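You operate a simulated robot arm through the tools that you are given. There is no shell and no other tool. Be economical: measure what you need, move in short steps, check, and stop when the job is done.

Carry out the task below with a simulated two-armed robot. There is one attempt and no reset: what you move stays moved.

## Task
Put one of the spare fuses from the middle of the fitting bench on top of the yellow element there. Then put the brass gauge block on top of the brass vice block. Then take the white brake pad on the middle of the fitting bench and put it away on the air end of the repair bench. Then shut the printed flap. Do these in the order given.

Only the result counts: the job must be done as asked and must still hold three seconds after the hand-in. Knocking over, shifting, dropping, spilling or breaking anything else fails it.

## Robot
Two 7-joint arms with two-finger parallel grippers on one trunk, on a base that drives. Base frame: it is fixed to the floor where the robot stands at the start and does not move with it; the origin is under the middle of the robot, x ahead of it, y to its left, z up. Readings come in cm, rad, newtons and seconds.
The left shoulder is at the start at [5, 16.8, 118.2], the right one opposite. With the tool pointing down near the work surface each hand reaches from about 20 to 66 cm from the robot's upright axis, wherever it stands, measured 20 degrees to its own side. Places, roughly: air end of the repair bench [130, 150, 90]; brass gauge block (4x3x4 cm) [60, 0, 90]; brass vice block (8x5x5 cm) [50, 40, 90]; printed flap [-170, 600, 100]; white brake pad (2x4x8 cm) [50, 40, 90]; yellow element (4x4x6 cm) [50, 10, 90]. Payload 1.57 kg a hand.
Tool frame (each hand has its own): the origin (TCP) lies between the finger pads and is the grasp point; the fingertips stand 3 cm ahead of it; z points along the fingers, y is the line along which they close. The gripper opens to 8 cm. The fingers are 1.7 cm wide and 1.2 cm thick; the gripper's body (4 by 8.2 cm) begins 8 cm behind the TCP.
Orientation is that of the tool frame in the base frame, as a unit quaternion [x, y, z, w]. With the fingers straight down and closing along the base's y, the tool's x points along the base's -x, its y along +y and its z along -z.

## Interface
- The arms move only by the tool send_rows. It takes "left_increments", "right_increments" or both (then of equal length, played together; a hand with none holds still); each is a list that holds one entry, the list of rows, each a list of 7 numbers: the shift along the tool's x, y, z in units of 50 mm (1.0 is 50 mm), then the turn, a rotation vector about the tool's x, y, z in units of 8 degrees (1.0 is 8 degrees), then the opening, from 0 (shut) to 1 (fully open). In form: [[[dx, dy, dz, rx, ry, rz, hand], ...]]. A call has 1 to 10 rows; each row shifts and turns the commanded pose from where the row before left it, along the tool's axes as they then stand. A call with a number of a shift or a turn outside -1 to 1 is refused whole. Rows are played at 5 a second. More than 5 cm and 0.15 rad between two rows, or a gripper value outside its range, and nothing of the call is played. A pose out of reach is approached as far as the arm can. The call stops where the force on the tool passes 40 N (or 10 N more than at its start, if that is more) or the arm is blocked; 0.2 s more then pass. The fingers move at their own pace (about 4.5 cm/s each) and stop on an object; they squeeze with about 35 N. The grip force told is the motor's: it shows also when the fingers shut on nothing. Time passes only in rows, and 0.2 s behind the last, so rows that do not move let the fingers close. The reply holds the time, the measured pose of the TCP, the force on the tool along the base axes, the opening and the grip force, in the units named above and with some noise, with the torque about the TCP (base axes, N m) and any sound that the robot's microphone picked up.
- Cameras (640 x 400 px; columns grow to the right, rows downward): "scene" is now at [13.93, 1.18, 138.03]; the picture's right is [0.04, -1.00, 0.00], its down [-0.58, -0.02, -0.82] and it looks along [0.82, 0.03, -0.58] (base axes); focal length 250 px, centre (320, 200). "left" rides on the left gripper at [7.2, 0.7, -12.2] in its tool frame; the picture's right is [-0.09, 1.00, 0.00], its down [-0.84, -0.08, -0.54] and it looks along [-0.54, -0.05, 0.84] (tool axes); focal length 238 px, centre (320, 200). "right" rides on the right gripper at [7.2, -0.7, -12.2] in its tool frame; the picture's right is [0.09, 1.00, 0.00], its down [-0.84, 0.08, -0.54] and it looks along [-0.54, 0.05, 0.84] (tool axes); focal length 238 px, centre (320, 200). There is no depth. A picture from a camera that has moved, and an enlarged one, comes with that camera's place and axes in the base frame and with its lens. The place of the scene camera against the robot may be out by one fixed shift of up to 2.5 cm in any direction.
- snapshot(camera): a new picture of that camera. No time passes.
- lift_body(by): slides the trunk up (or, below 0, down) by that many cm; the arms and the scene camera ride with it, the base frame stays. It gives what a move gives, with no picture.
- base_move(legs): drives the robot by 1 to 6 legs, each [ahead, left, turn to the left] in cm, cm and rad, along the robot's own axes; the way and the turn of a leg run together, so that a leg with both is an arc; at most 150 cm and 3.142 rad a leg. The arms and the cameras ride along, it lands a little off, and it stops where it bumps. It gives what a move gives.
- aim_head(pan, tilt): turns the head with the scene camera to pan (to the left, within 1.396 rad either way) and tilt (down, from -0.506 to 1.204), counted from straight ahead of the robot. It gives what a move gives.
- enlarge(camera, box): a new picture of the part [left, top, right, bottom] of that camera's present view, enlarged. No time passes.
- sign_off(): hands the job in; it is judged then, once.

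Work in short steps. Places have to be worked out from the pictures, the camera data and where the tool is seen: move nearer, look again, correct. Check each grasp and each placing, and mend what went wrong. You have 165 turns and 138 pictures in all, those below and enlarged ones among them. Open the grippers and draw the arms clear of the work before you hand the job in, unless the task says otherwise.

The tools are called after "Call:" by a JSON object that holds its "method" and its "body". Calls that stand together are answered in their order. send_rows: Moves the arms, as the interface text tells. Its arguments: {"type":"object","properties":{"left_increments":{"type":"array","items":{"type":"array","items":{"type":"array","items":{"type":"number"}}}},"right_increments":{"type":"array","items":{"type":"array","items":{"type":"array","items":{"type":"number"}}}}},"required":[]} The other tools are called the same way: lift_body (by) slides the trunk up or down; base_move (legs) drives the base; aim_head (pan, tilt) turns the head that bears the scene camera; snapshot (camera) takes a picture; enlarge (camera, box) takes an enlarged picture of a part of a camera's view; sign_off () hands the job in.

At the start:

```text
time_s: 0.0
left_position: [48.98, 26.42, 118.06]
left_tcp_rot: [-0.001, 1.0, 0.0, 0.0]
left_contact_force: [0.3, 0.1, 0.4]
left_wrist_torque: [0.0, -0.02, 0.0]
left_finger_gap: 8.0
left_gripper_force: 0.2
right_position: [32.99, -10.68, 122.1]
right_tcp_rot: [0.001, 1.0, 0.001, 0.0]
right_contact_force: [0.4, 0.4, -0.6]
right_wrist_torque: [0.0, 0.05, -0.01]
right_finger_gap: 8.0
right_gripper_force: 0.0
trunk travel left (down, up): [-35.0, 9.3]
robot x, y, heading: [-0.16, -0.08, 0.001]
head pan, tilt: [0.037, 0.616]
```

scene: 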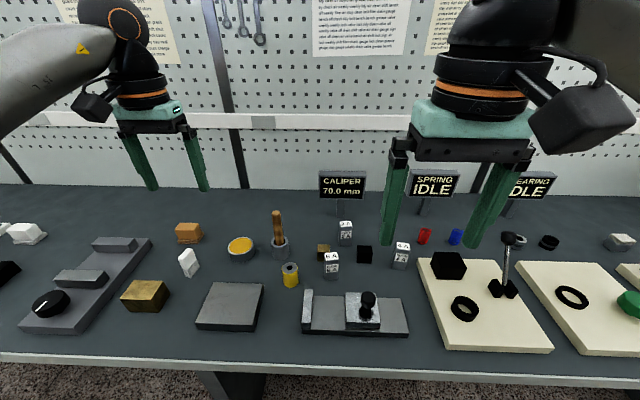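
right: 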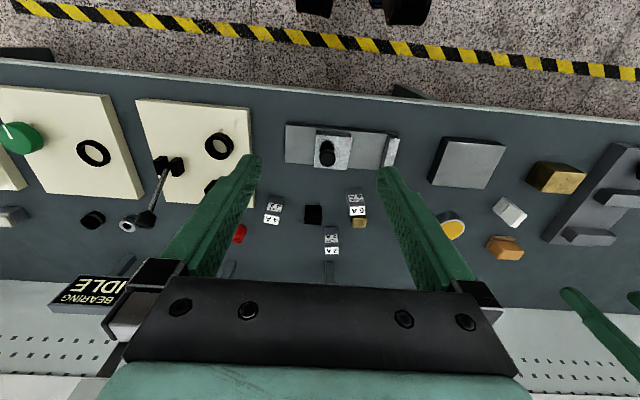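
left: 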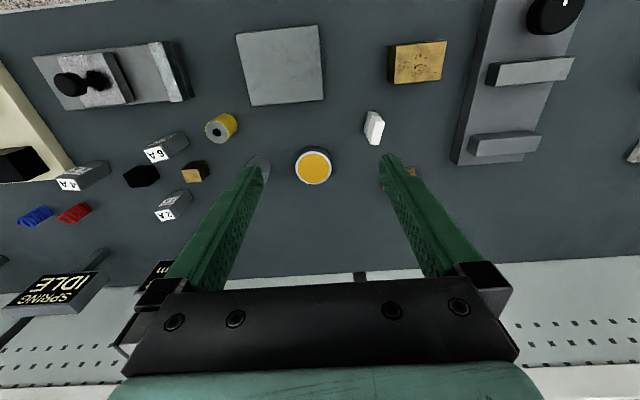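

The scene shows labelled fuses, a yellow cylinder, and small and large brass blocks. I'll enlarge to identify them.

Call:
{"method": "enlarge", "body": {"camera": "scene", "box": [220, 190, 480, 350]}}

Call:
{"method": "enlarge", "body": {"camera": "scene", "box": [0, 190, 260, 350]}}

```text
2.46 times, centred on (350, 270) of scene
camera zoom: at [13.93, 1.18, 138.03], right [0.04, -1.0, 0.0], down [-0.58, -0.02, -0.82], along [0.82, 0.03, -0.58], focal length 614 px, centre (246, 28)
```

zoom: 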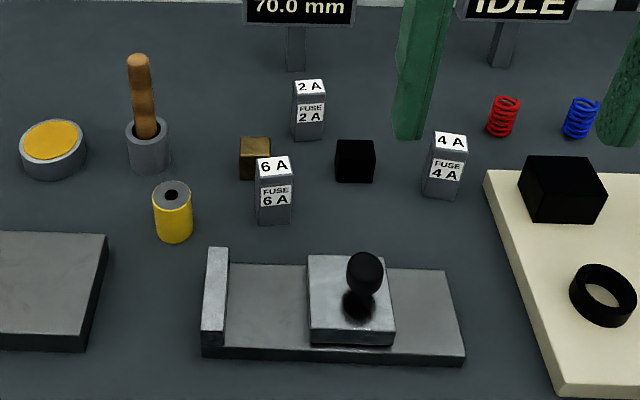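

```text
2.46 times, centred on (130, 270) of scene
camera zoom: at [13.93, 1.18, 138.03], right [0.04, -1.0, 0.0], down [-0.58, -0.02, -0.82], along [0.82, 0.03, -0.58], focal length 614 px, centre (788, 28)
```

zoom: 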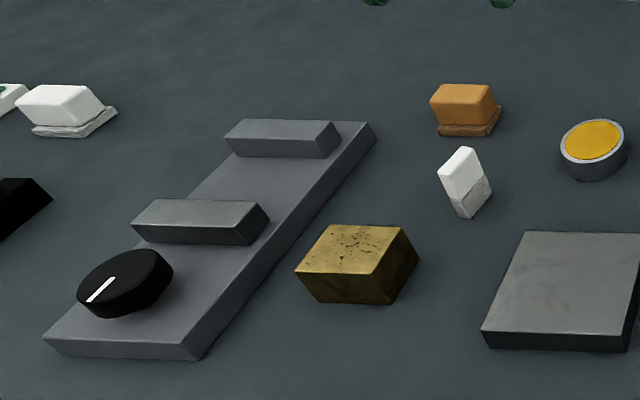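

Nearest isolated fuse is 4 A, at about [57.7, -18]. I'll bring the right hand above it and look.

Call:
{"method": "send_rows", "body": {"right_increments": [[[-0.8, -0.25, 0.3, 0, 0, 0, 1], [-0.8, -0.25, 0.3, 0, 0, 0, 1], [-0.8, -0.25, 0.3, 0, 0, 0, 1], [-0.8, -0.25, 0.3, 0, 0, 0, 1], [-0.8, -0.25, 0.3, 0, 0, 0, 1], [-0.5, -0.2, 0.3, 0, 0, 0, 1], [0, 0, 0, 0, 0, 0, 1]]]}}

Call:
{"method": "snapshot", "body": {"camera": "right"}}

```text
time_s: 1.6
left_position: [48.84, 26.5, 117.96]
left_tcp_rot: [-0.001, 1.0, 0.0, 0.0]
left_contact_force: [0.4, -0.1, 0.7]
left_wrist_torque: [0.03, 0.0, 0.02]
left_finger_gap: 7.99
left_gripper_force: 0.1
right_position: [55.62, -18.33, 113.1]
right_tcp_rot: [0.0, 1.0, 0.001, -0.001]
right_contact_force: [-0.2, 0.1, 0.9]
right_wrist_torque: [-0.01, -0.02, -0.04]
right_finger_gap: 8.02
right_gripper_force: 0.1
trunk travel left (down, up): [-35.0, 9.3]
robot x, y, heading: [-0.11, -0.16, 0.001]
head pan, tilt: [0.037, 0.616]
```

```text
132 pictures are left
camera right: at [48.3, -18.96, 125.32], right [-0.09, 1.0, 0.0], down [0.84, 0.08, 0.54], along [0.54, 0.05, -0.84], focal length 238 px, centre (320, 200)
```

right: 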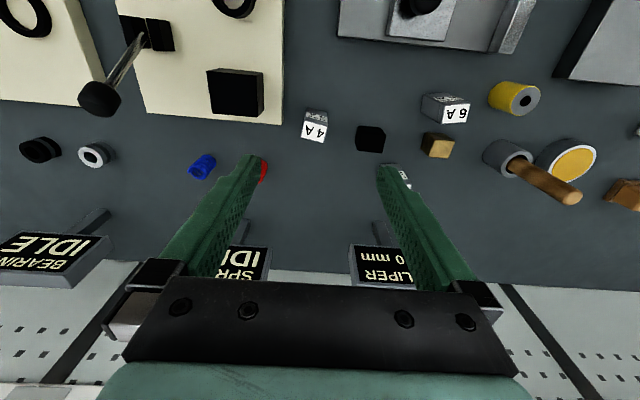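

I'll enlarge on the 4 A fuse for its outline and yaw.

Call:
{"method": "enlarge", "body": {"camera": "right", "box": [280, 90, 360, 140]}}

Call:
{"method": "enlarge", "body": {"camera": "right", "box": [400, 50, 560, 150]}}

```text
8.00 times, centred on (320, 115) of right
camera zoom: at [48.3, -18.96, 125.32], right [-0.09, 1.0, 0.0], down [0.84, 0.08, 0.54], along [0.54, 0.05, -0.84], focal length 1907 px, centre (320, 880)
```

zoom: 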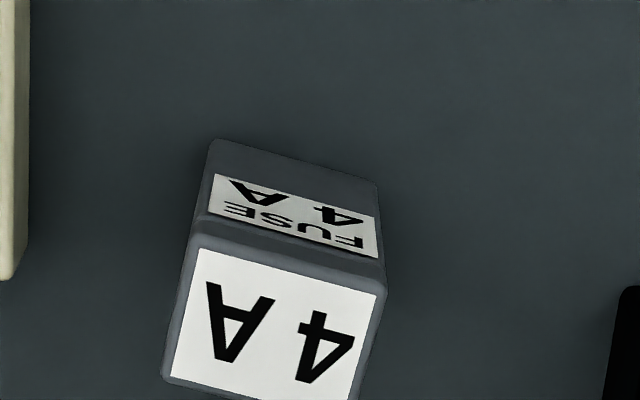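

```text
4.00 times, centred on (480, 100) of right
camera zoom: at [48.3, -18.96, 125.32], right [-0.09, 1.0, 0.0], down [0.84, 0.08, 0.54], along [0.54, 0.05, -0.84], focal length 953 px, centre (-320, 600)
```

zoom: 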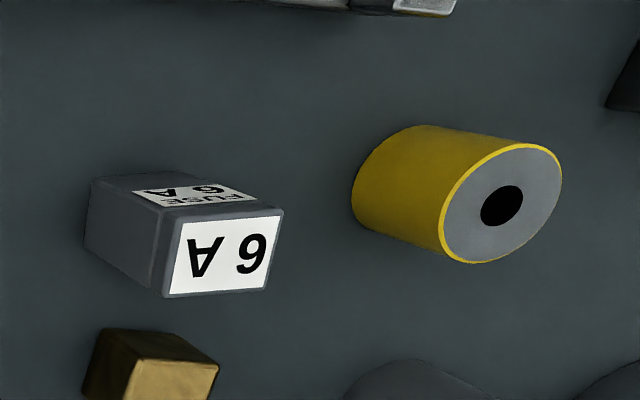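

4 A fuse: top centre near [58.0, -18.9], ~7 cm tall, yawed about -8.5°. I'll align and descend partway.

Call:
{"method": "send_rows", "body": {"right_increments": [[[-0.24, -0.06, 0.4, 0, 0, 0.53, 0.65], [-0.24, -0.06, 0.5, 0, 0, 0.53, 0.65], [0, 0, 0.8, 0, 0, 0, 0.65], [0, 0, 0.5, 0, 0, 0, 0.65], [0, 0, 0, 0, 0, 0, 0.65]]]}}

Call:
{"method": "snapshot", "body": {"camera": "right"}}

```text
time_s: 2.8
left_position: [48.92, 26.48, 118.07]
left_tcp_rot: [-0.001, 1.0, 0.0, 0.0]
left_contact_force: [0.8, 0.7, 0.6]
left_wrist_torque: [-0.02, -0.01, 0.01]
left_finger_gap: 8.02
left_gripper_force: 0.1
right_position: [57.85, -18.89, 101.84]
right_tcp_rot: [0.075, 0.997, 0.001, 0.0]
right_contact_force: [0.3, -1.0, 0.6]
right_wrist_torque: [-0.02, 0.0, -0.01]
right_finger_gap: 5.21
right_gripper_force: 0.0
trunk travel left (down, up): [-35.0, 9.3]
robot x, y, heading: [0.28, -0.24, -0.002]
head pan, tilt: [0.037, 0.616]
```

```text
129 pictures are left
camera right: at [50.62, -18.38, 114.17], right [0.06, 1.0, 0.0], down [0.84, -0.05, 0.54], along [0.54, -0.03, -0.84], focal length 238 px, centre (320, 200)
```

right: 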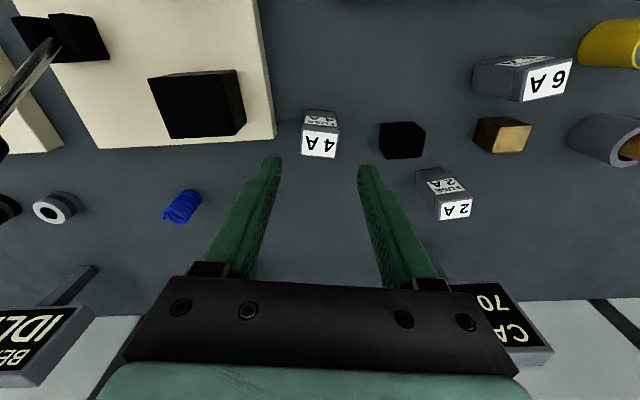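

Aligned within a few mm. Descend to z≈90.5 and close.

Call:
{"method": "send_rows", "body": {"right_increments": [[[0, 0, 0.7, 0, 0, 0, 0.65], [0, 0, 0.7, 0, 0, 0, 0.65], [0, 0, 0.6, 0, 0, 0, 0.65], [0, 0, 0.26, 0, 0, 0, 0.65], [0, 0, 0, 0, 0, 0, 0.65], [0, 0, 0, 0, 0, 0, 0.2], [0, 0, 0, 0, 0, 0, 0.2], [0, 0, 0, 0, 0, 0, 0.2], [0, 0, 0, 0, 0, 0, 0.2]]]}}

Call:
{"method": "snapshot", "body": {"camera": "right"}}

```text
time_s: 4.8
left_position: [48.87, 26.36, 118.04]
left_tcp_rot: [-0.001, 1.0, -0.001, 0.0]
left_contact_force: [-0.5, -0.9, -0.1]
left_wrist_torque: [0.05, 0.0, 0.0]
left_finger_gap: 8.0
left_gripper_force: 0.0
right_position: [58.16, -18.92, 90.95]
right_tcp_rot: [0.074, 0.997, 0.001, 0.0]
right_contact_force: [-0.1, 0.4, 0.6]
right_wrist_torque: [-0.03, 0.02, 0.0]
right_finger_gap: 3.33
right_gripper_force: 35.0
trunk travel left (down, up): [-35.0, 9.3]
robot x, y, heading: [0.03, 0.02, -0.002]
head pan, tilt: [0.037, 0.616]
```

```text
128 pictures are left
camera right: at [50.9, -18.39, 103.14], right [0.06, 1.0, 0.0], down [0.84, -0.05, 0.54], along [0.54, -0.03, -0.84], focal length 238 px, centre (320, 200)
```

right: 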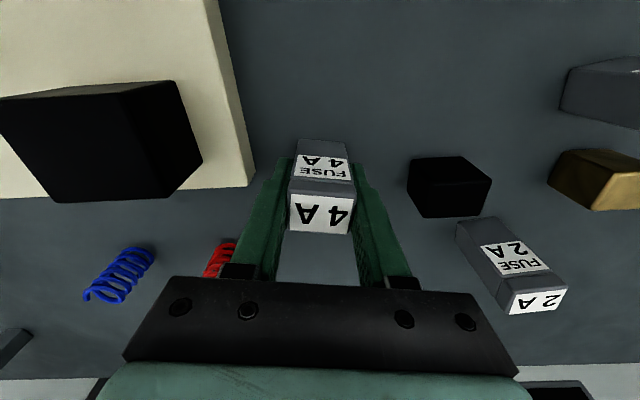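

Fuse gripped (3.33 cm). Lift straight up, then carry toward the yellow element, moving the left hand outward for clearance.

Call:
{"method": "send_rows", "body": {"right_increments": [[[0, 0, -0.6, 0, 0, 0, 0.2], [0, 0, -0.8, 0, 0, 0, 0.2], [0, 0, -0.9, 0, 0, 0, 0.2], [0, 0, -0.9, 0, 0, 0, 0.2], [0, 0, -0.8, 0, 0, 0, 0.2], [0, 0, 0, 0, 0, 0, 0.2]]], "left_increments": [[[0, 0.4, 0, 0, 0, 0, 1], [0, 0.4, 0, 0, 0, 0, 1], [0, 0.4, 0, 0, 0, 0, 1], [0, 0.4, 0, 0, 0, 0, 1], [0, 0.4, 0, 0, 0, 0, 1], [0, 0, 0, 0, 0, 0, 1]]]}}

Call:
{"method": "send_rows", "body": {"right_increments": [[[0.24, 0.6, 0, 0, 0, 0, 0.2], [0.24, 0.6, 0, 0, 0, 0, 0.2], [0.24, 0.6, 0, 0, 0, 0, 0.2], [0.24, 0.6, 0, 0, 0, 0, 0.2], [0.24, 0.6, 0, 0, 0, 0, 0.2], [0.24, 0.6, 0, 0, 0, 0, 0.2], [0.24, 0.6, 0, 0, 0, 0, 0.2], [0.24, 0.6, 0, 0, 0, 0, 0.2], [0, 0.3, 0, 0, 0, 0, 0.2], [0, 0, 0, 0, 0, 0, 0.2]]]}}

Call:
{"method": "snapshot", "body": {"camera": "right"}}

Call:
{"method": "snapshot", "body": {"camera": "scene"}}

Call:
{"method": "snapshot", "body": {"camera": "left"}}

```text
time_s: 6.2
left_position: [48.93, 36.36, 117.93]
left_tcp_rot: [-0.001, 1.0, 0.0, 0.001]
left_contact_force: [-0.6, -0.3, 0.9]
left_wrist_torque: [0.02, -0.02, 0.01]
left_finger_gap: 8.0
left_gripper_force: 0.0
right_position: [57.91, -18.67, 110.95]
right_tcp_rot: [0.075, 0.997, 0.001, 0.0]
right_contact_force: [-1.0, -0.6, 0.2]
right_wrist_torque: [0.01, 0.01, -0.02]
right_finger_gap: 3.32
right_gripper_force: 35.2
trunk travel left (down, up): [-35.0, 9.3]
robot x, y, heading: [-0.04, -0.31, -0.0]
head pan, tilt: [0.037, 0.616]
```

```text
time_s: 8.4
left_position: [48.89, 36.52, 117.84]
left_tcp_rot: [-0.001, 1.0, 0.0, 0.0]
left_contact_force: [0.3, 0.1, -0.2]
left_wrist_torque: [-0.01, 0.03, 0.02]
left_finger_gap: 7.99
left_gripper_force: 0.0
right_position: [51.89, 7.8, 110.68]
right_tcp_rot: [0.075, 0.997, 0.001, 0.0]
right_contact_force: [-0.3, -0.4, -0.8]
right_wrist_torque: [0.0, 0.0, 0.01]
right_finger_gap: 3.34
right_gripper_force: 34.8
trunk travel left (down, up): [-35.0, 9.3]
robot x, y, heading: [-0.15, -0.14, -0.002]
head pan, tilt: [0.037, 0.616]
```

```text
127 pictures are left
camera right: at [44.72, 8.22, 122.96], right [0.06, 1.0, 0.0], down [0.84, -0.05, 0.54], along [0.54, -0.03, -0.84], focal length 238 px, centre (320, 200)
```

right: 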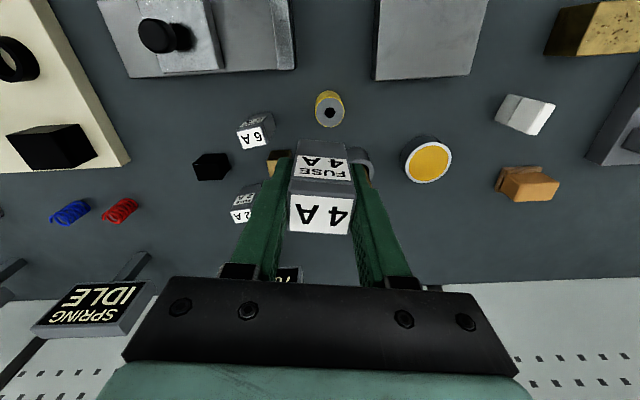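

```text
126 pictures are left
camera scene: at [13.95, 1.17, 138.03], right [0.04, -1.0, 0.0], down [-0.58, -0.02, -0.82], along [0.82, 0.03, -0.58], focal length 250 px, centre (320, 200)
```

scene: 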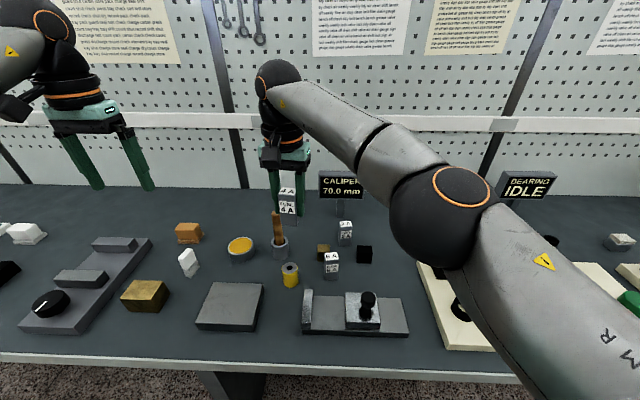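

```text
125 pictures are left
camera left: at [41.71, 37.22, 130.07], right [0.09, 1.0, 0.0], down [0.84, -0.08, 0.54], along [0.54, -0.05, -0.84], focal length 238 px, centre (320, 200)
```

left: 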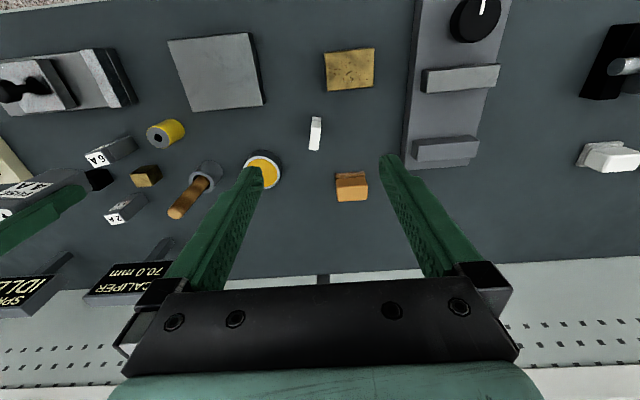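

Yellow top appears near [51.6, 9.1]; enlarge for precision.

Call:
{"method": "enlarge", "body": {"camera": "right", "box": [290, 80, 370, 130]}}

```text
8.00 times, centred on (330, 105) of right
camera zoom: at [44.72, 8.22, 122.96], right [0.06, 1.0, 0.0], down [0.84, -0.05, 0.54], along [0.54, -0.03, -0.84], focal length 1907 px, centre (240, 960)
```

zoom: 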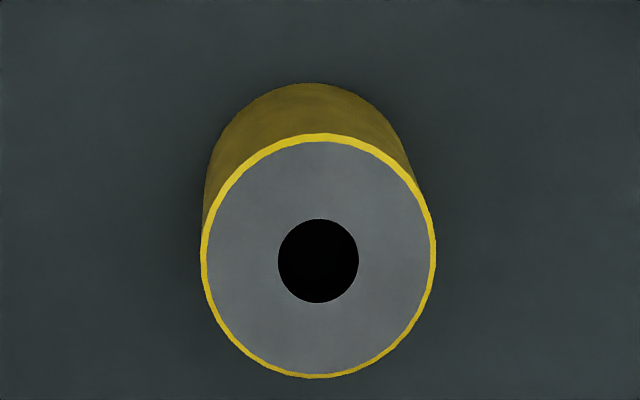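

Yellow top centre at about [51.9, 9.1], top z ≈ 91–92. Align and descend to z≈98.5.

Call:
{"method": "send_rows", "body": {"right_increments": [[[0.04, 0.26, 0.2, 0, 0, 0, 0.2], [0, 0, 0.8, 0, 0, 0, 0.2], [0, 0, 0.8, 0, 0, 0, 0.2], [0, 0, 0.6, 0, 0, 0, 0.2], [0, 0, 0, 0, 0, 0, 0.2]]]}}

Call:
{"method": "snapshot", "body": {"camera": "right"}}

Call:
{"method": "enlarge", "body": {"camera": "scene", "box": [240, 200, 340, 300]}}

Call:
{"method": "enlarge", "body": {"camera": "left", "box": [40, 60, 240, 185]}}

```text
time_s: 9.6
left_position: [49.02, 36.46, 117.96]
left_tcp_rot: [0.0, 1.0, 0.0, 0.0]
left_contact_force: [0.1, 0.4, -1.0]
left_wrist_torque: [0.0, 0.01, -0.01]
left_finger_gap: 8.0
left_gripper_force: 0.0
right_position: [51.59, 8.34, 98.95]
right_tcp_rot: [0.075, 0.997, 0.001, 0.0]
right_contact_force: [0.1, -0.3, -0.3]
right_wrist_torque: [0.0, 0.05, -0.02]
right_finger_gap: 3.33
right_gripper_force: 34.6
right hand out of reach, approached as far as the arm can: row 1
trunk travel left (down, up): [-35.0, 9.3]
robot x, y, heading: [-0.15, 0.02, 0.001]
head pan, tilt: [0.037, 0.616]
```

```text
123 pictures are left
camera right: at [44.33, 8.87, 111.25], right [0.06, 1.0, 0.0], down [0.84, -0.05, 0.54], along [0.54, -0.03, -0.84], focal length 238 px, centre (320, 200)
```

right: 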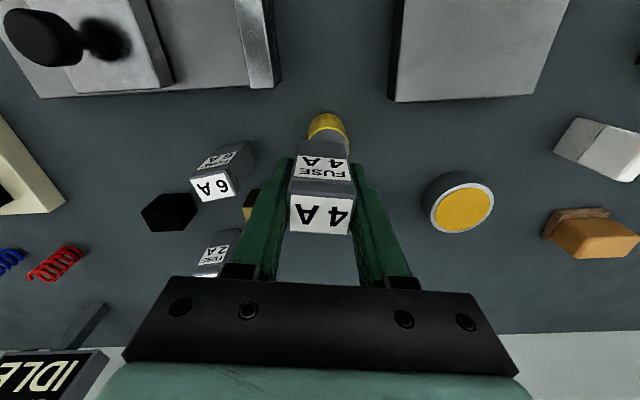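

```text
4.00 times, centred on (290, 250) of scene
camera zoom: at [13.93, 1.18, 138.03], right [0.04, -1.0, 0.0], down [-0.58, -0.02, -0.82], along [0.82, 0.03, -0.58], focal length 998 px, centre (440, 0)
```

zoom: 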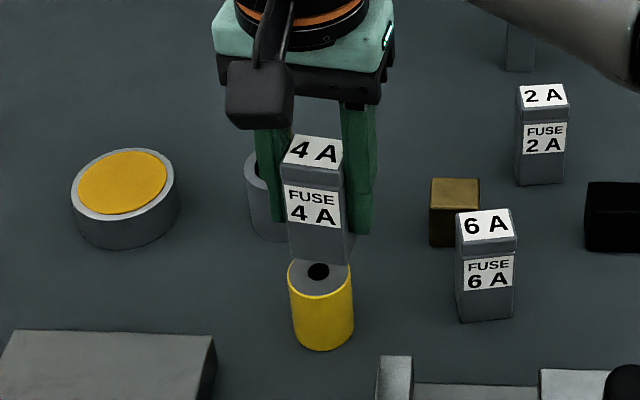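

```text
3.20 times, centred on (140, 122) of left
camera zoom: at [41.69, 37.24, 130.08], right [0.09, 1.0, 0.0], down [0.84, -0.08, 0.54], along [0.54, -0.05, -0.84], focal length 763 px, centre (896, 448)
```

zoom: 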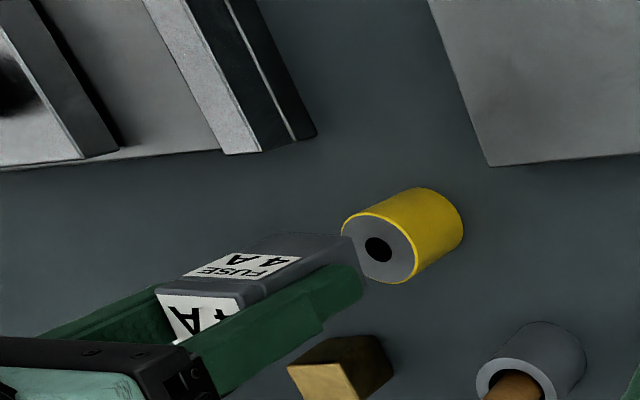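

Row 1 hit the reach limit (y stopped at 8.3). I'll lift a little and shift the base 8 cm left to bring the target inside the right arm's range.

Call:
{"method": "send_rows", "body": {"right_increments": [[[0, 0, -0.8, 0, 0, 0, 0.2], [0, 0, -0.8, 0, 0, 0, 0.2], [0, 0, -0.6, 0, 0, 0, 0.2], [0, 0, 0, 0, 0, 0, 0.2]]]}}

Call:
{"method": "base_move", "body": {"legs": [[0, 8, 0]]}}

Call:
{"method": "snapshot", "body": {"camera": "right"}}

```text
time_s: 10.6
left_position: [48.94, 36.45, 117.92]
left_tcp_rot: [-0.001, 1.0, 0.0, 0.0]
left_contact_force: [0.6, -0.3, -0.8]
left_wrist_torque: [-0.02, 0.01, 0.03]
left_finger_gap: 7.99
left_gripper_force: 0.1
right_position: [51.61, 8.33, 110.12]
right_tcp_rot: [0.075, 0.997, 0.001, 0.001]
right_contact_force: [0.4, -0.1, 0.5]
right_wrist_torque: [-0.02, 0.0, -0.01]
right_finger_gap: 3.32
right_gripper_force: 35.1
trunk travel left (down, up): [-35.0, 9.3]
robot x, y, heading: [-0.01, 0.15, 0.001]
head pan, tilt: [0.037, 0.616]
```

```text
time_s: 11.7
left_position: [48.96, 44.36, 118.06]
left_tcp_rot: [0.0, 1.0, -0.001, 0.0]
left_contact_force: [-0.3, 0.0, -0.6]
left_wrist_torque: [-0.04, -0.02, 0.0]
left_finger_gap: 8.01
left_gripper_force: 0.0
right_position: [51.74, 16.23, 110.15]
right_tcp_rot: [0.075, 0.997, 0.001, 0.0]
right_contact_force: [0.2, 0.5, -1.0]
right_wrist_torque: [-0.01, -0.03, 0.0]
right_finger_gap: 3.32
right_gripper_force: 35.5
trunk travel left (down, up): [-35.0, 9.3]
robot x, y, heading: [-0.1, 8.16, -0.004]
head pan, tilt: [0.037, 0.616]
```

```text
120 pictures are left
camera right: at [44.39, 16.69, 122.36], right [0.06, 1.0, 0.0], down [0.84, -0.05, 0.54], along [0.54, -0.03, -0.84], focal length 238 px, centre (320, 200)
```

right: 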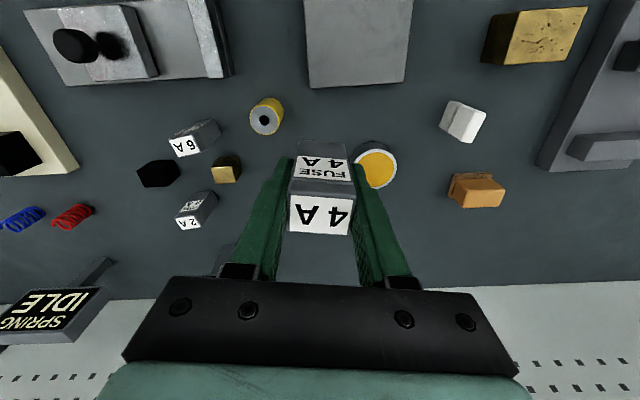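

Now move back right over the yellow element (delta y −7.1) and descend to ~98.5.

Call:
{"method": "send_rows", "body": {"right_increments": [[[-0.12, -0.7, 0, 0, 0, 0, 0.2], [-0.12, -0.7, 0, 0, 0, 0, 0.2], [0, 0, 0.8, 0, 0, 0, 0.2], [0, 0, 0.8, 0, 0, 0, 0.2], [0, 0, 0.7, 0, 0, 0, 0.2], [0, 0, 0, 0, 0, 0, 0.2]]]}}

Call:
{"method": "snapshot", "body": {"camera": "right"}}

Call:
{"method": "enlarge", "body": {"camera": "scene", "box": [280, 200, 380, 300]}}

```text
time_s: 13.1
left_position: [48.99, 44.18, 118.03]
left_tcp_rot: [0.0, 1.0, 0.0, 0.0]
left_contact_force: [-0.8, 0.6, 0.5]
left_wrist_torque: [-0.01, -0.05, 0.0]
left_finger_gap: 8.02
left_gripper_force: 0.1
right_position: [51.78, 8.96, 98.42]
right_tcp_rot: [0.075, 0.997, 0.001, 0.001]
right_contact_force: [-0.4, -0.8, -0.2]
right_wrist_torque: [-0.03, -0.01, -0.02]
right_finger_gap: 3.32
right_gripper_force: 35.2
trunk travel left (down, up): [-35.0, 9.3]
robot x, y, heading: [0.15, 7.9, -0.006]
head pan, tilt: [0.037, 0.616]
```

```text
119 pictures are left
camera right: at [44.41, 9.42, 110.71], right [0.06, 1.0, 0.0], down [0.84, -0.05, 0.54], along [0.54, -0.03, -0.84], focal length 238 px, centre (320, 200)
```

right: 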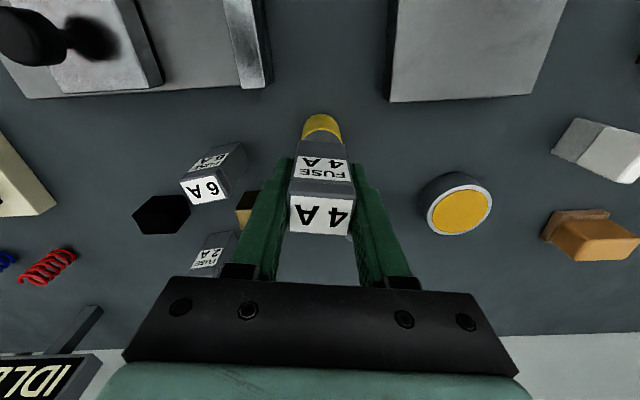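

```text
4.00 times, centred on (330, 250) of scene
camera zoom: at [13.93, 8.98, 138.03], right [0.04, -1.0, 0.0], down [-0.58, -0.02, -0.82], along [0.82, 0.03, -0.58], focal length 998 px, centre (280, 0)
```

zoom: 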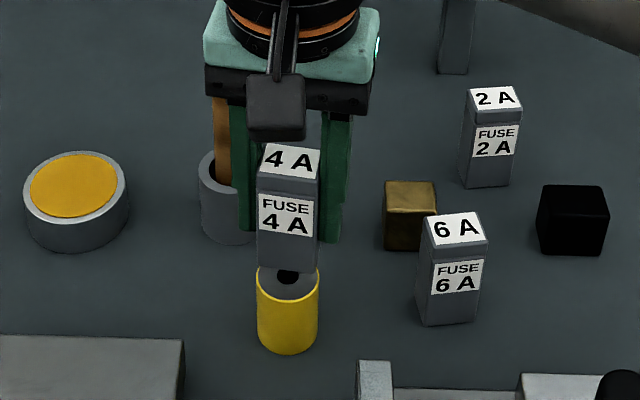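

Laterally aligned. Descend slowly watching the force.

Call:
{"method": "send_rows", "body": {"right_increments": [[[-0.05, 0.02, 0.15, 0, 0, 0, 0.2], [0, 0, 0.1, 0, 0, 0, 0.2], [0, 0, 0.06, 0, 0, 0, 0.2], [0, 0, 0, 0, 0, 0, 0.2]]]}}

Call:
{"method": "enlarge", "body": {"camera": "scene", "box": [310, 230, 370, 290]}}

```text
time_s: 14.1
left_position: [48.99, 44.23, 117.93]
left_tcp_rot: [0.0, 1.0, 0.0, 0.0]
left_contact_force: [0.3, -0.6, 0.4]
left_wrist_torque: [0.04, -0.04, 0.01]
left_finger_gap: 8.0
left_gripper_force: 0.1
right_position: [52.05, 9.23, 96.99]
right_tcp_rot: [0.075, 0.997, 0.0, 0.001]
right_contact_force: [-0.3, -0.1, -0.4]
right_wrist_torque: [0.0, 0.02, 0.01]
right_finger_gap: 3.34
right_gripper_force: 35.3
trunk travel left (down, up): [-35.0, 9.3]
robot x, y, heading: [-0.35, 7.81, 0.001]
head pan, tilt: [0.037, 0.616]
```

```text
6.67 times, centred on (340, 260) of scene
camera zoom: at [13.94, 8.98, 138.03], right [0.04, -1.0, 0.0], down [-0.58, -0.02, -0.82], along [0.82, 0.03, -0.58], focal length 1664 px, centre (187, -200)
```

zoom: 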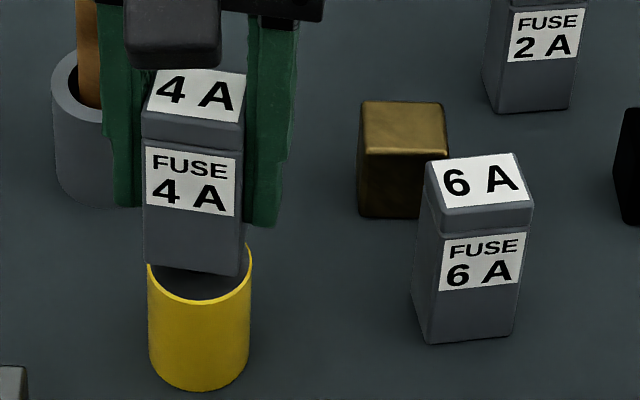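

Fuse is ~2 mm too far left and ~1 cm up. Correct slightly and continue down.

Call:
{"method": "send_rows", "body": {"right_increments": [[[0, -0.04, 0.06, 0, 0, 0, 0.2], [0, 0, 0.06, 0, 0, 0, 0.2], [0, 0, 0.04, 0, 0, 0, 0.2], [0, 0, 0, 0, 0, 0, 0.2]]]}}

Call:
{"method": "enlarge", "body": {"camera": "scene", "box": [310, 230, 370, 290]}}

```text
time_s: 15.1
left_position: [48.84, 44.18, 117.91]
left_tcp_rot: [0.0, 1.0, 0.0, 0.0]
left_contact_force: [-0.3, -0.2, 0.5]
left_wrist_torque: [-0.03, -0.04, 0.02]
left_finger_gap: 8.0
left_gripper_force: 0.0
right_position: [52.02, 9.0, 96.27]
right_tcp_rot: [0.075, 0.997, 0.002, 0.0]
right_contact_force: [-0.9, 0.2, -0.5]
right_wrist_torque: [0.01, -0.01, 0.0]
right_finger_gap: 3.33
right_gripper_force: 35.1
trunk travel left (down, up): [-35.0, 9.3]
robot x, y, heading: [0.11, 8.2, 0.001]
head pan, tilt: [0.037, 0.616]
```

```text
6.67 times, centred on (340, 260) of scene
camera zoom: at [13.94, 8.99, 138.03], right [0.04, -1.0, 0.0], down [-0.58, -0.02, -0.82], along [0.82, 0.03, -0.58], focal length 1664 px, centre (187, -200)
```

zoom: 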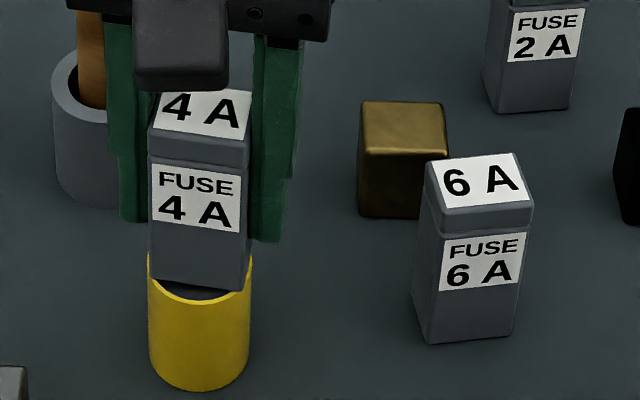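

Centred; a few mm remain. Lower to contact.

Call:
{"method": "send_rows", "body": {"right_increments": [[[0, 0, 0.03, 0, 0, 0, 0.2], [0, 0, 0.03, 0, 0, 0, 0.2], [0, 0, 0, 0, 0, 0, 0.2]]]}}

Call:
{"method": "enlarge", "body": {"camera": "scene", "box": [310, 230, 370, 290]}}

```text
time_s: 15.8
left_position: [48.83, 44.24, 117.95]
left_tcp_rot: [0.0, 1.0, 0.0, 0.001]
left_contact_force: [-0.5, -0.1, -0.3]
left_wrist_torque: [0.01, -0.02, -0.02]
left_finger_gap: 7.99
left_gripper_force: 0.0
right_position: [52.18, 9.06, 96.08]
right_tcp_rot: [0.075, 0.997, 0.002, 0.001]
right_contact_force: [-0.3, -0.2, 10.2]
right_wrist_torque: [-0.08, 0.09, -0.05]
right_finger_gap: 3.34
right_gripper_force: 35.5
trunk travel left (down, up): [-35.0, 9.3]
robot x, y, heading: [0.26, 7.88, -0.006]
head pan, tilt: [0.037, 0.616]
```

```text
6.67 times, centred on (340, 260) of scene
camera zoom: at [13.83, 8.98, 138.06], right [0.04, -1.0, 0.0], down [-0.58, -0.02, -0.82], along [0.82, 0.03, -0.58], focal length 1664 px, centre (187, -200)
```

zoom: 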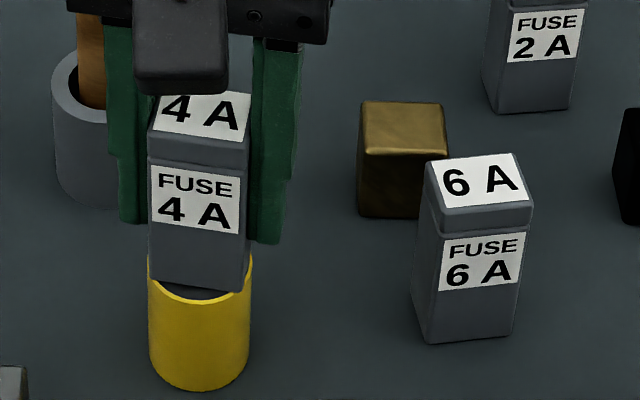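

Contact at 10 N. Open modestly and go straight up.

Call:
{"method": "send_rows", "body": {"right_increments": [[[0, 0, -0.01, 0, 0, 0, 0.45], [0, 0, 0, 0, 0, 0, 0.6], [0, 0, 0, 0, 0, 0, 0.6], [0, 0, -0.3, 0, 0, 0, 0.6], [0, 0, -0.7, 0, 0, 0, 0.6], [0, 0, -0.8, 0, 0, 0, 0.6], [0, 0, -0.8, 0, 0, 0, 0.6], [0, 0, 0, 0, 0, 0, 0.6]]]}}

Call:
{"method": "enlarge", "body": {"camera": "scene", "box": [310, 210, 390, 290]}}

Call:
{"method": "snapshot", "body": {"camera": "right"}}

```text
time_s: 17.6
left_position: [48.89, 44.19, 117.97]
left_tcp_rot: [0.0, 1.0, 0.0, 0.0]
left_contact_force: [-1.2, 0.3, 0.1]
left_wrist_torque: [0.0, 0.01, -0.02]
left_finger_gap: 8.0
left_gripper_force: 0.2
right_position: [52.25, 8.82, 108.88]
right_tcp_rot: [0.074, 0.997, 0.002, 0.0]
right_contact_force: [-0.1, -0.1, 0.7]
right_wrist_torque: [0.01, 0.01, 0.0]
right_finger_gap: 4.79
right_gripper_force: 0.2
trunk travel left (down, up): [-35.0, 9.3]
robot x, y, heading: [0.05, 7.64, -0.001]
head pan, tilt: [0.037, 0.616]
```

```text
5.00 times, centred on (350, 250) of scene
camera zoom: at [13.96, 8.98, 138.03], right [0.04, -1.0, 0.0], down [-0.58, -0.02, -0.82], along [0.82, 0.03, -0.58], focal length 1248 px, centre (170, -50)
```

zoom: 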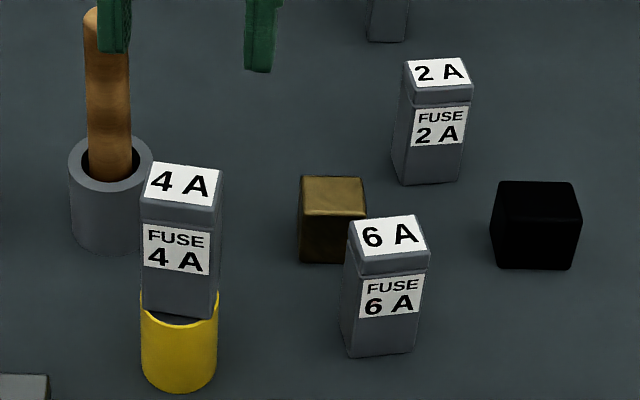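

```text
113 pictures are left
camera right: at [45.02, 9.32, 121.08], right [0.06, 1.0, 0.0], down [0.84, -0.05, 0.54], along [0.54, -0.03, -0.84], focal length 238 px, centre (320, 200)
```

right: 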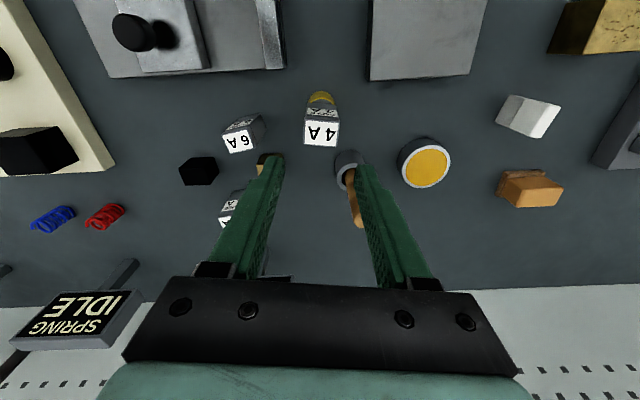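

The 4 A fuse stands on the yellow element. Next I move the right hand over the small brass gauge block near [59.4, 1.6] to view it.

Call:
{"method": "send_rows", "body": {"right_increments": [[[0, 0, -0.6, 0, 0, 0, 0.7], [-0.5, -0.4, 0, 0, 0, 0, 0.7], [-0.5, -0.4, 0, 0, 0, 0, 0.7], [-0.5, -0.4, 0, 0, 0, 0, 0.7], [0, 0, 0, 0, 0, 0, 0.7]]]}}

Call:
{"method": "snapshot", "body": {"camera": "right"}}

Call:
{"method": "enlarge", "body": {"camera": "right", "box": [240, 80, 400, 180]}}

```text
time_s: 18.9
left_position: [48.9, 44.01, 117.87]
left_tcp_rot: [0.0, 1.0, -0.001, 0.001]
left_contact_force: [-1.1, 0.1, 0.5]
left_wrist_torque: [-0.01, 0.01, 0.03]
left_finger_gap: 8.01
left_gripper_force: 0.0
right_position: [58.5, 1.72, 111.93]
right_tcp_rot: [0.074, 0.997, 0.002, 0.001]
right_contact_force: [-0.2, 0.0, 0.5]
right_wrist_torque: [0.01, 0.01, -0.02]
right_finger_gap: 5.6
right_gripper_force: 0.1
trunk travel left (down, up): [-35.0, 9.3]
robot x, y, heading: [-0.08, 7.48, -0.0]
head pan, tilt: [0.037, 0.616]
```

```text
112 pictures are left
camera right: at [51.22, 2.06, 124.15], right [0.06, 1.0, 0.0], down [0.84, -0.05, 0.54], along [0.54, -0.03, -0.84], focal length 238 px, centre (320, 200)
```

right: 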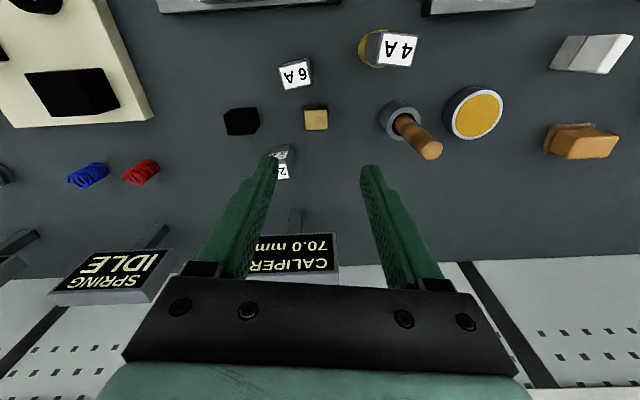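

```text
4.00 times, centred on (320, 130) of right
camera zoom: at [51.22, 2.06, 124.15], right [0.06, 1.0, 0.0], down [0.84, -0.05, 0.54], along [0.54, -0.03, -0.84], focal length 953 px, centre (320, 480)
```

zoom: 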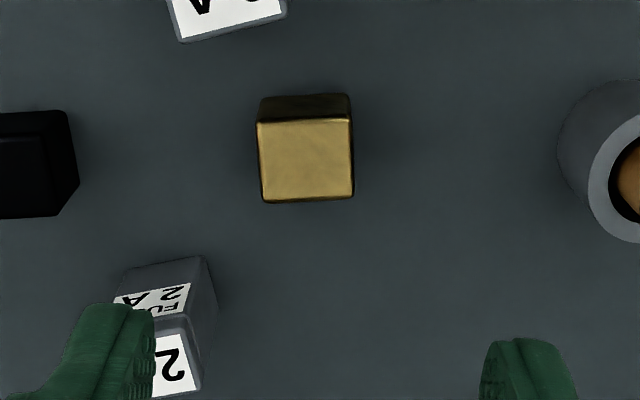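

Gauge block centre ≈ [59.8, 1.1], ~3.3 cm wide along y, nearly square to the base. Align, undo yaw, and descend to z≈100.

Call:
{"method": "send_rows", "body": {"right_increments": [[[-0.287, -0.08, 0.3, 0, 0, 0, 0.65], [0, 0, 0.6, 0, 0, -0.47, 0.65], [0, 0, 0.7, 0, 0, -0.47, 0.65], [0, 0, 0.7, 0, 0, 0, 0.65], [0, 0, 0, 0, 0, 0, 0.65]]]}}

Call:
{"method": "snapshot", "body": {"camera": "right"}}

```text
time_s: 20.1
left_position: [48.74, 44.2, 117.81]
left_tcp_rot: [0.001, 1.0, 0.0, -0.001]
left_contact_force: [-0.9, 0.5, 0.7]
left_wrist_torque: [-0.02, 0.01, -0.04]
left_finger_gap: 7.98
left_gripper_force: 0.0
right_position: [59.12, 0.68, 100.42]
right_tcp_rot: [0.009, 1.0, 0.0, 0.0]
right_contact_force: [0.3, 0.4, 0.9]
right_wrist_torque: [0.0, 0.04, -0.01]
right_finger_gap: 5.21
right_gripper_force: 0.0
right hand out of reach, approached as far as the arm can: row 1
trunk travel left (down, up): [-35.0, 9.3]
robot x, y, heading: [0.13, 7.4, -0.004]
head pan, tilt: [0.037, 0.616]
```

```text
110 pictures are left
camera right: at [51.91, 0.26, 112.58], right [-0.07, 1.0, 0.0], down [0.84, 0.06, 0.54], along [0.54, 0.04, -0.84], focal length 238 px, centre (320, 200)
```

right: 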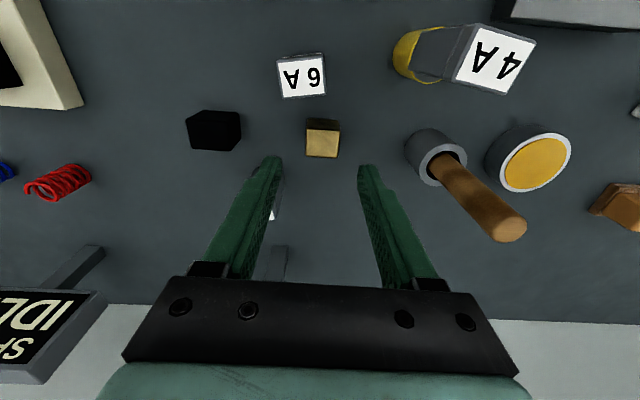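

Reach limited the first row; at this height it may be fine. Try the remaining correction (+0.6, +0.36).

Call:
{"method": "send_rows", "body": {"right_increments": [[[-0.12, 0.07, 0, 0, 0, 0, 0.65], [0, 0, 0, 0, 0, 0, 0.65]]]}}

```text
time_s: 20.6
left_position: [48.84, 44.28, 117.91]
left_tcp_rot: [0.0, 1.0, -0.001, 0.0]
left_contact_force: [-0.4, -0.4, 0.5]
left_wrist_torque: [-0.03, 0.04, 0.0]
left_finger_gap: 8.0
left_gripper_force: 0.0
right_position: [59.76, 1.09, 100.5]
right_tcp_rot: [0.009, 1.0, 0.001, -0.001]
right_contact_force: [0.6, -0.7, 1.0]
right_wrist_torque: [0.01, 0.0, 0.03]
right_finger_gap: 5.22
right_gripper_force: 0.0
trunk travel left (down, up): [-35.0, 9.3]
robot x, y, heading: [-0.12, 7.69, -0.006]
head pan, tilt: [0.037, 0.616]
```

Reached. Descend to z≈89.6 and grip.

Call:
{"method": "send_rows", "body": {"right_increments": [[[0, 0, 0.6, 0, 0, 0, 0.65], [0, 0, 0.6, 0, 0, 0, 0.65], [0, 0, 0.6, 0, 0, 0, 0.65], [0, 0, 0.36, 0, 0, 0, 0.65], [0, 0, 0, 0, 0, 0, 0.65]]]}}

Call:
{"method": "snapshot", "body": {"camera": "right"}}

```text
time_s: 21.9
left_position: [48.95, 44.13, 117.84]
left_tcp_rot: [0.0, 1.0, 0.001, 0.0]
left_contact_force: [-0.1, 0.1, -0.4]
left_wrist_torque: [0.03, -0.04, 0.01]
left_finger_gap: 8.01
left_gripper_force: 0.1
right_position: [59.84, 1.13, 89.44]
right_tcp_rot: [0.01, 1.0, 0.002, -0.001]
right_contact_force: [-0.1, 0.8, -0.4]
right_wrist_torque: [-0.01, -0.03, -0.01]
right_finger_gap: 5.19
right_gripper_force: 0.1
trunk travel left (down, up): [-35.0, 9.3]
robot x, y, heading: [-0.15, 7.9, 0.003]
head pan, tilt: [0.037, 0.616]
```

```text
109 pictures are left
camera right: at [52.53, 0.71, 101.65], right [-0.07, 1.0, 0.0], down [0.84, 0.06, 0.54], along [0.54, 0.04, -0.84], focal length 238 px, centre (320, 200)
```

right: 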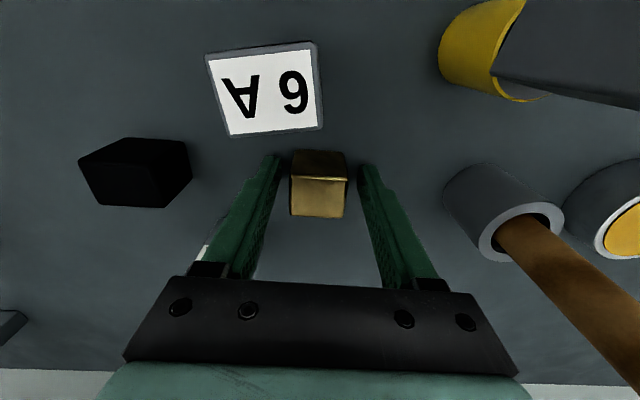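

Block is centred between the fingers; close and lift vertically.

Call:
{"method": "send_rows", "body": {"right_increments": [[[0, 0, 0, 0, 0, 0, 0.2], [0, 0, 0, 0, 0, 0, 0.2], [0, 0, 0, 0, 0, 0, 0.2], [0, 0, 0, 0, 0, 0, 0.2], [0, 0, -0.5, 0, 0, 0, 0.2], [0, 0, -0.8, 0, 0, 0, 0.2], [0, 0, -0.9, 0, 0, 0, 0.2], [0, 0, -0.9, 0, 0, 0, 0.2], [0, 0, 0, 0, 0, 0, 0.2]]]}}

Call:
{"method": "snapshot", "body": {"camera": "right"}}

```text
time_s: 23.9
left_position: [48.93, 44.3, 117.97]
left_tcp_rot: [0.001, 1.0, 0.0, 0.0]
left_contact_force: [-0.2, -0.3, 0.0]
left_wrist_torque: [0.02, -0.02, -0.02]
left_finger_gap: 7.99
left_gripper_force: 0.1
right_position: [59.7, 1.73, 105.21]
right_tcp_rot: [0.009, 1.0, 0.003, 0.0]
right_contact_force: [-0.8, -0.3, -0.4]
right_wrist_torque: [0.0, 0.03, 0.0]
right_finger_gap: 3.35
right_gripper_force: 35.3
trunk travel left (down, up): [-35.0, 9.3]
robot x, y, heading: [-0.03, 8.05, -0.003]
head pan, tilt: [0.037, 0.616]
```

```text
108 pictures are left
camera right: at [52.38, 1.25, 117.33], right [-0.07, 1.0, 0.0], down [0.84, 0.06, 0.54], along [0.54, 0.04, -0.84], focal length 238 px, centre (320, 200)
```

right: 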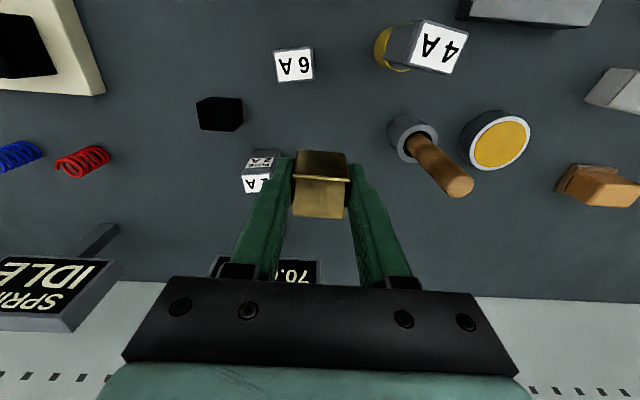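

Gauge block held. Raise, retract to x≈47, then drive base 36 cm left.

Call:
{"method": "send_rows", "body": {"right_increments": [[[0, 0, -0.8, 0, 0, 0, 0.2], [0.2, 0, -0.7, 0, 0, 0, 0.2], [0.8, 0, 0, 0, 0, 0, 0.2], [0.8, 0, 0, 0, 0, 0, 0.2], [0.7, 0, 0, 0, 0, 0, 0.2], [0, 0, 0, 0, 0, 0, 0.2]]]}}

Call:
{"method": "base_move", "body": {"legs": [[0, 36, 0]]}}

Call:
{"method": "snapshot", "body": {"camera": "right"}}

Call:
{"method": "snapshot", "body": {"camera": "scene"}}

```text
time_s: 25.2
left_position: [48.92, 44.08, 118.05]
left_tcp_rot: [0.0, 1.0, 0.0, -0.001]
left_contact_force: [0.8, 0.2, -0.4]
left_wrist_torque: [-0.02, 0.01, 0.01]
left_finger_gap: 8.0
left_gripper_force: 0.0
right_position: [46.88, 1.66, 112.49]
right_tcp_rot: [0.01, 1.0, 0.001, 0.0]
right_contact_force: [-0.3, 0.4, -0.8]
right_wrist_torque: [0.04, 0.02, -0.02]
right_finger_gap: 3.33
right_gripper_force: 34.7
right hand out of reach, approached as far as the arm can: row 1
trunk travel left (down, up): [-35.0, 9.3]
robot x, y, heading: [-0.16, 7.81, -0.0]
head pan, tilt: [0.037, 0.616]
```

```text
time_s: 27.6
left_position: [49.06, 81.55, 117.93]
left_tcp_rot: [0.002, 1.0, 0.0, 0.0]
left_contact_force: [-1.1, 0.2, 0.8]
left_wrist_torque: [0.01, 0.01, 0.01]
left_finger_gap: 7.99
left_gripper_force: 0.0
right_position: [46.99, 38.77, 112.69]
right_tcp_rot: [0.012, 1.0, 0.001, 0.0]
right_contact_force: [0.8, 0.2, -0.3]
right_wrist_torque: [-0.01, -0.03, 0.04]
right_finger_gap: 3.37
right_gripper_force: 35.0
trunk travel left (down, up): [-35.0, 9.3]
robot x, y, heading: [0.19, 45.24, -0.001]
head pan, tilt: [0.037, 0.616]
```

```text
107 pictures are left
camera right: at [39.72, 38.41, 124.75], right [-0.07, 1.0, 0.0], down [0.84, 0.06, 0.54], along [0.54, 0.04, -0.84], focal length 238 px, centre (320, 200)
```

right: 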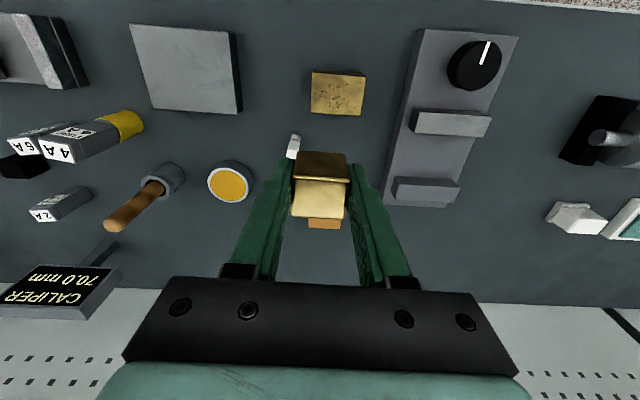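

```text
106 pictures are left
camera scene: at [14.04, 46.36, 138.03], right [0.03, -1.0, 0.0], down [-0.58, -0.02, -0.82], along [0.82, 0.03, -0.58], focal length 250 px, centre (320, 200)
```

scene: 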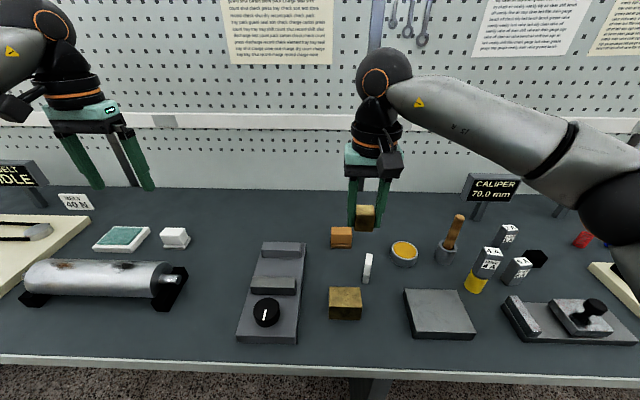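

I'll enlarge on the brass vice block for its centre and orientation.

Call:
{"method": "enlarge", "body": {"camera": "right", "box": [280, 50, 400, 125]}}

```text
5.33 times, centred on (340, 88) of right
camera zoom: at [39.72, 38.41, 124.75], right [-0.07, 1.0, 0.0], down [0.84, 0.06, 0.54], along [0.54, 0.04, -0.84], focal length 1271 px, centre (213, 800)
```

zoom: 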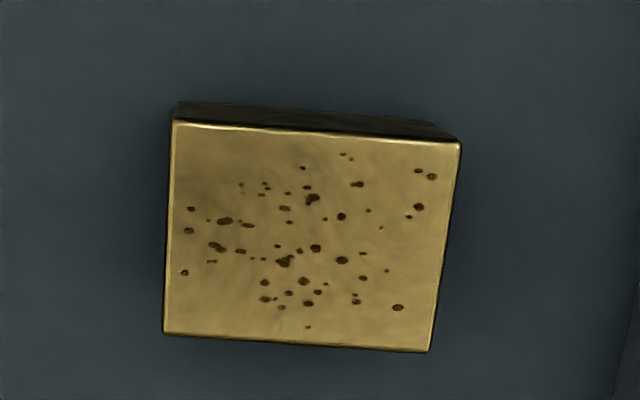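

Vice block top centre ≈ [44.8, 41.1], z≈91. Align and descend to z≈97, then check.

Call:
{"method": "send_rows", "body": {"right_increments": [[[0.2, 0.24, 0.3, 0, 0, 0, 0.2], [0.22, 0.23, 0.6, 0, 0, 0, 0.2], [0, 0, 0.8, 0, 0, 0, 0.2], [0, 0, 0.8, 0, 0, 0, 0.2], [0, 0, 0.6, 0, 0, 0, 0.2], [0, 0, 0, 0, 0, 0, 0.2]]]}}

Call:
{"method": "enlarge", "body": {"camera": "scene", "box": [290, 230, 410, 330]}}

Call:
{"method": "snapshot", "body": {"camera": "right"}}

```text
time_s: 29.0
left_position: [49.13, 81.41, 117.92]
left_tcp_rot: [0.002, 1.0, 0.0, 0.001]
left_contact_force: [-0.7, -0.2, 0.4]
left_wrist_torque: [0.02, 0.0, 0.01]
left_finger_gap: 8.0
left_gripper_force: 0.0
right_position: [44.75, 41.23, 97.13]
right_tcp_rot: [0.011, 1.0, 0.002, 0.001]
right_contact_force: [-0.5, 0.4, -1.6]
right_wrist_torque: [-0.01, -0.03, -0.03]
right_finger_gap: 3.37
right_gripper_force: 34.4
trunk travel left (down, up): [-35.0, 9.3]
robot x, y, heading: [0.21, 45.39, -0.005]
head pan, tilt: [0.037, 0.616]
```

```text
4.00 times, centred on (350, 280) of scene
camera zoom: at [14.03, 46.32, 138.03], right [0.03, -1.0, 0.0], down [-0.58, -0.02, -0.82], along [0.82, 0.03, -0.58], focal length 998 px, centre (200, -120)
```

zoom: 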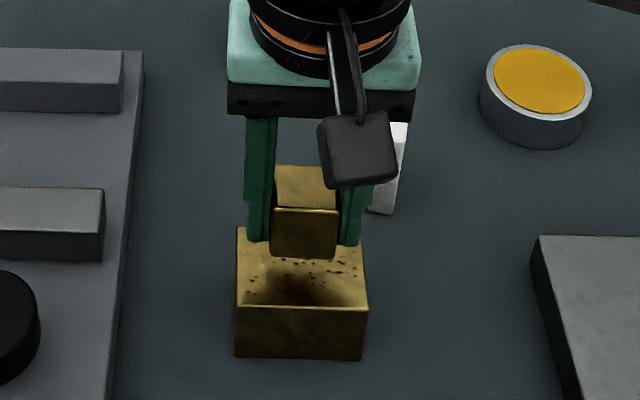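

```text
103 pictures are left
camera right: at [37.46, 40.74, 109.36], right [-0.07, 1.0, 0.0], down [0.84, 0.06, 0.54], along [0.54, 0.04, -0.84], focal length 238 px, centre (320, 200)
```

right: 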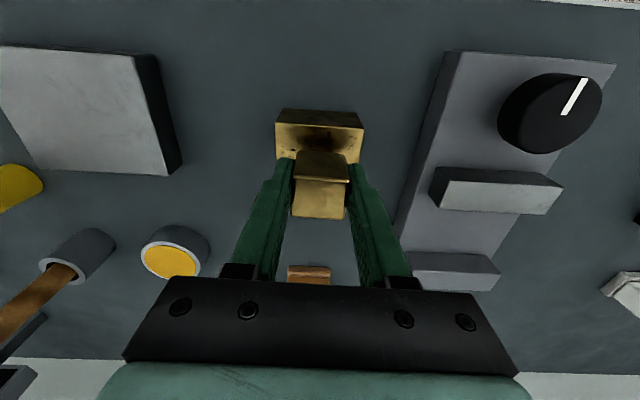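

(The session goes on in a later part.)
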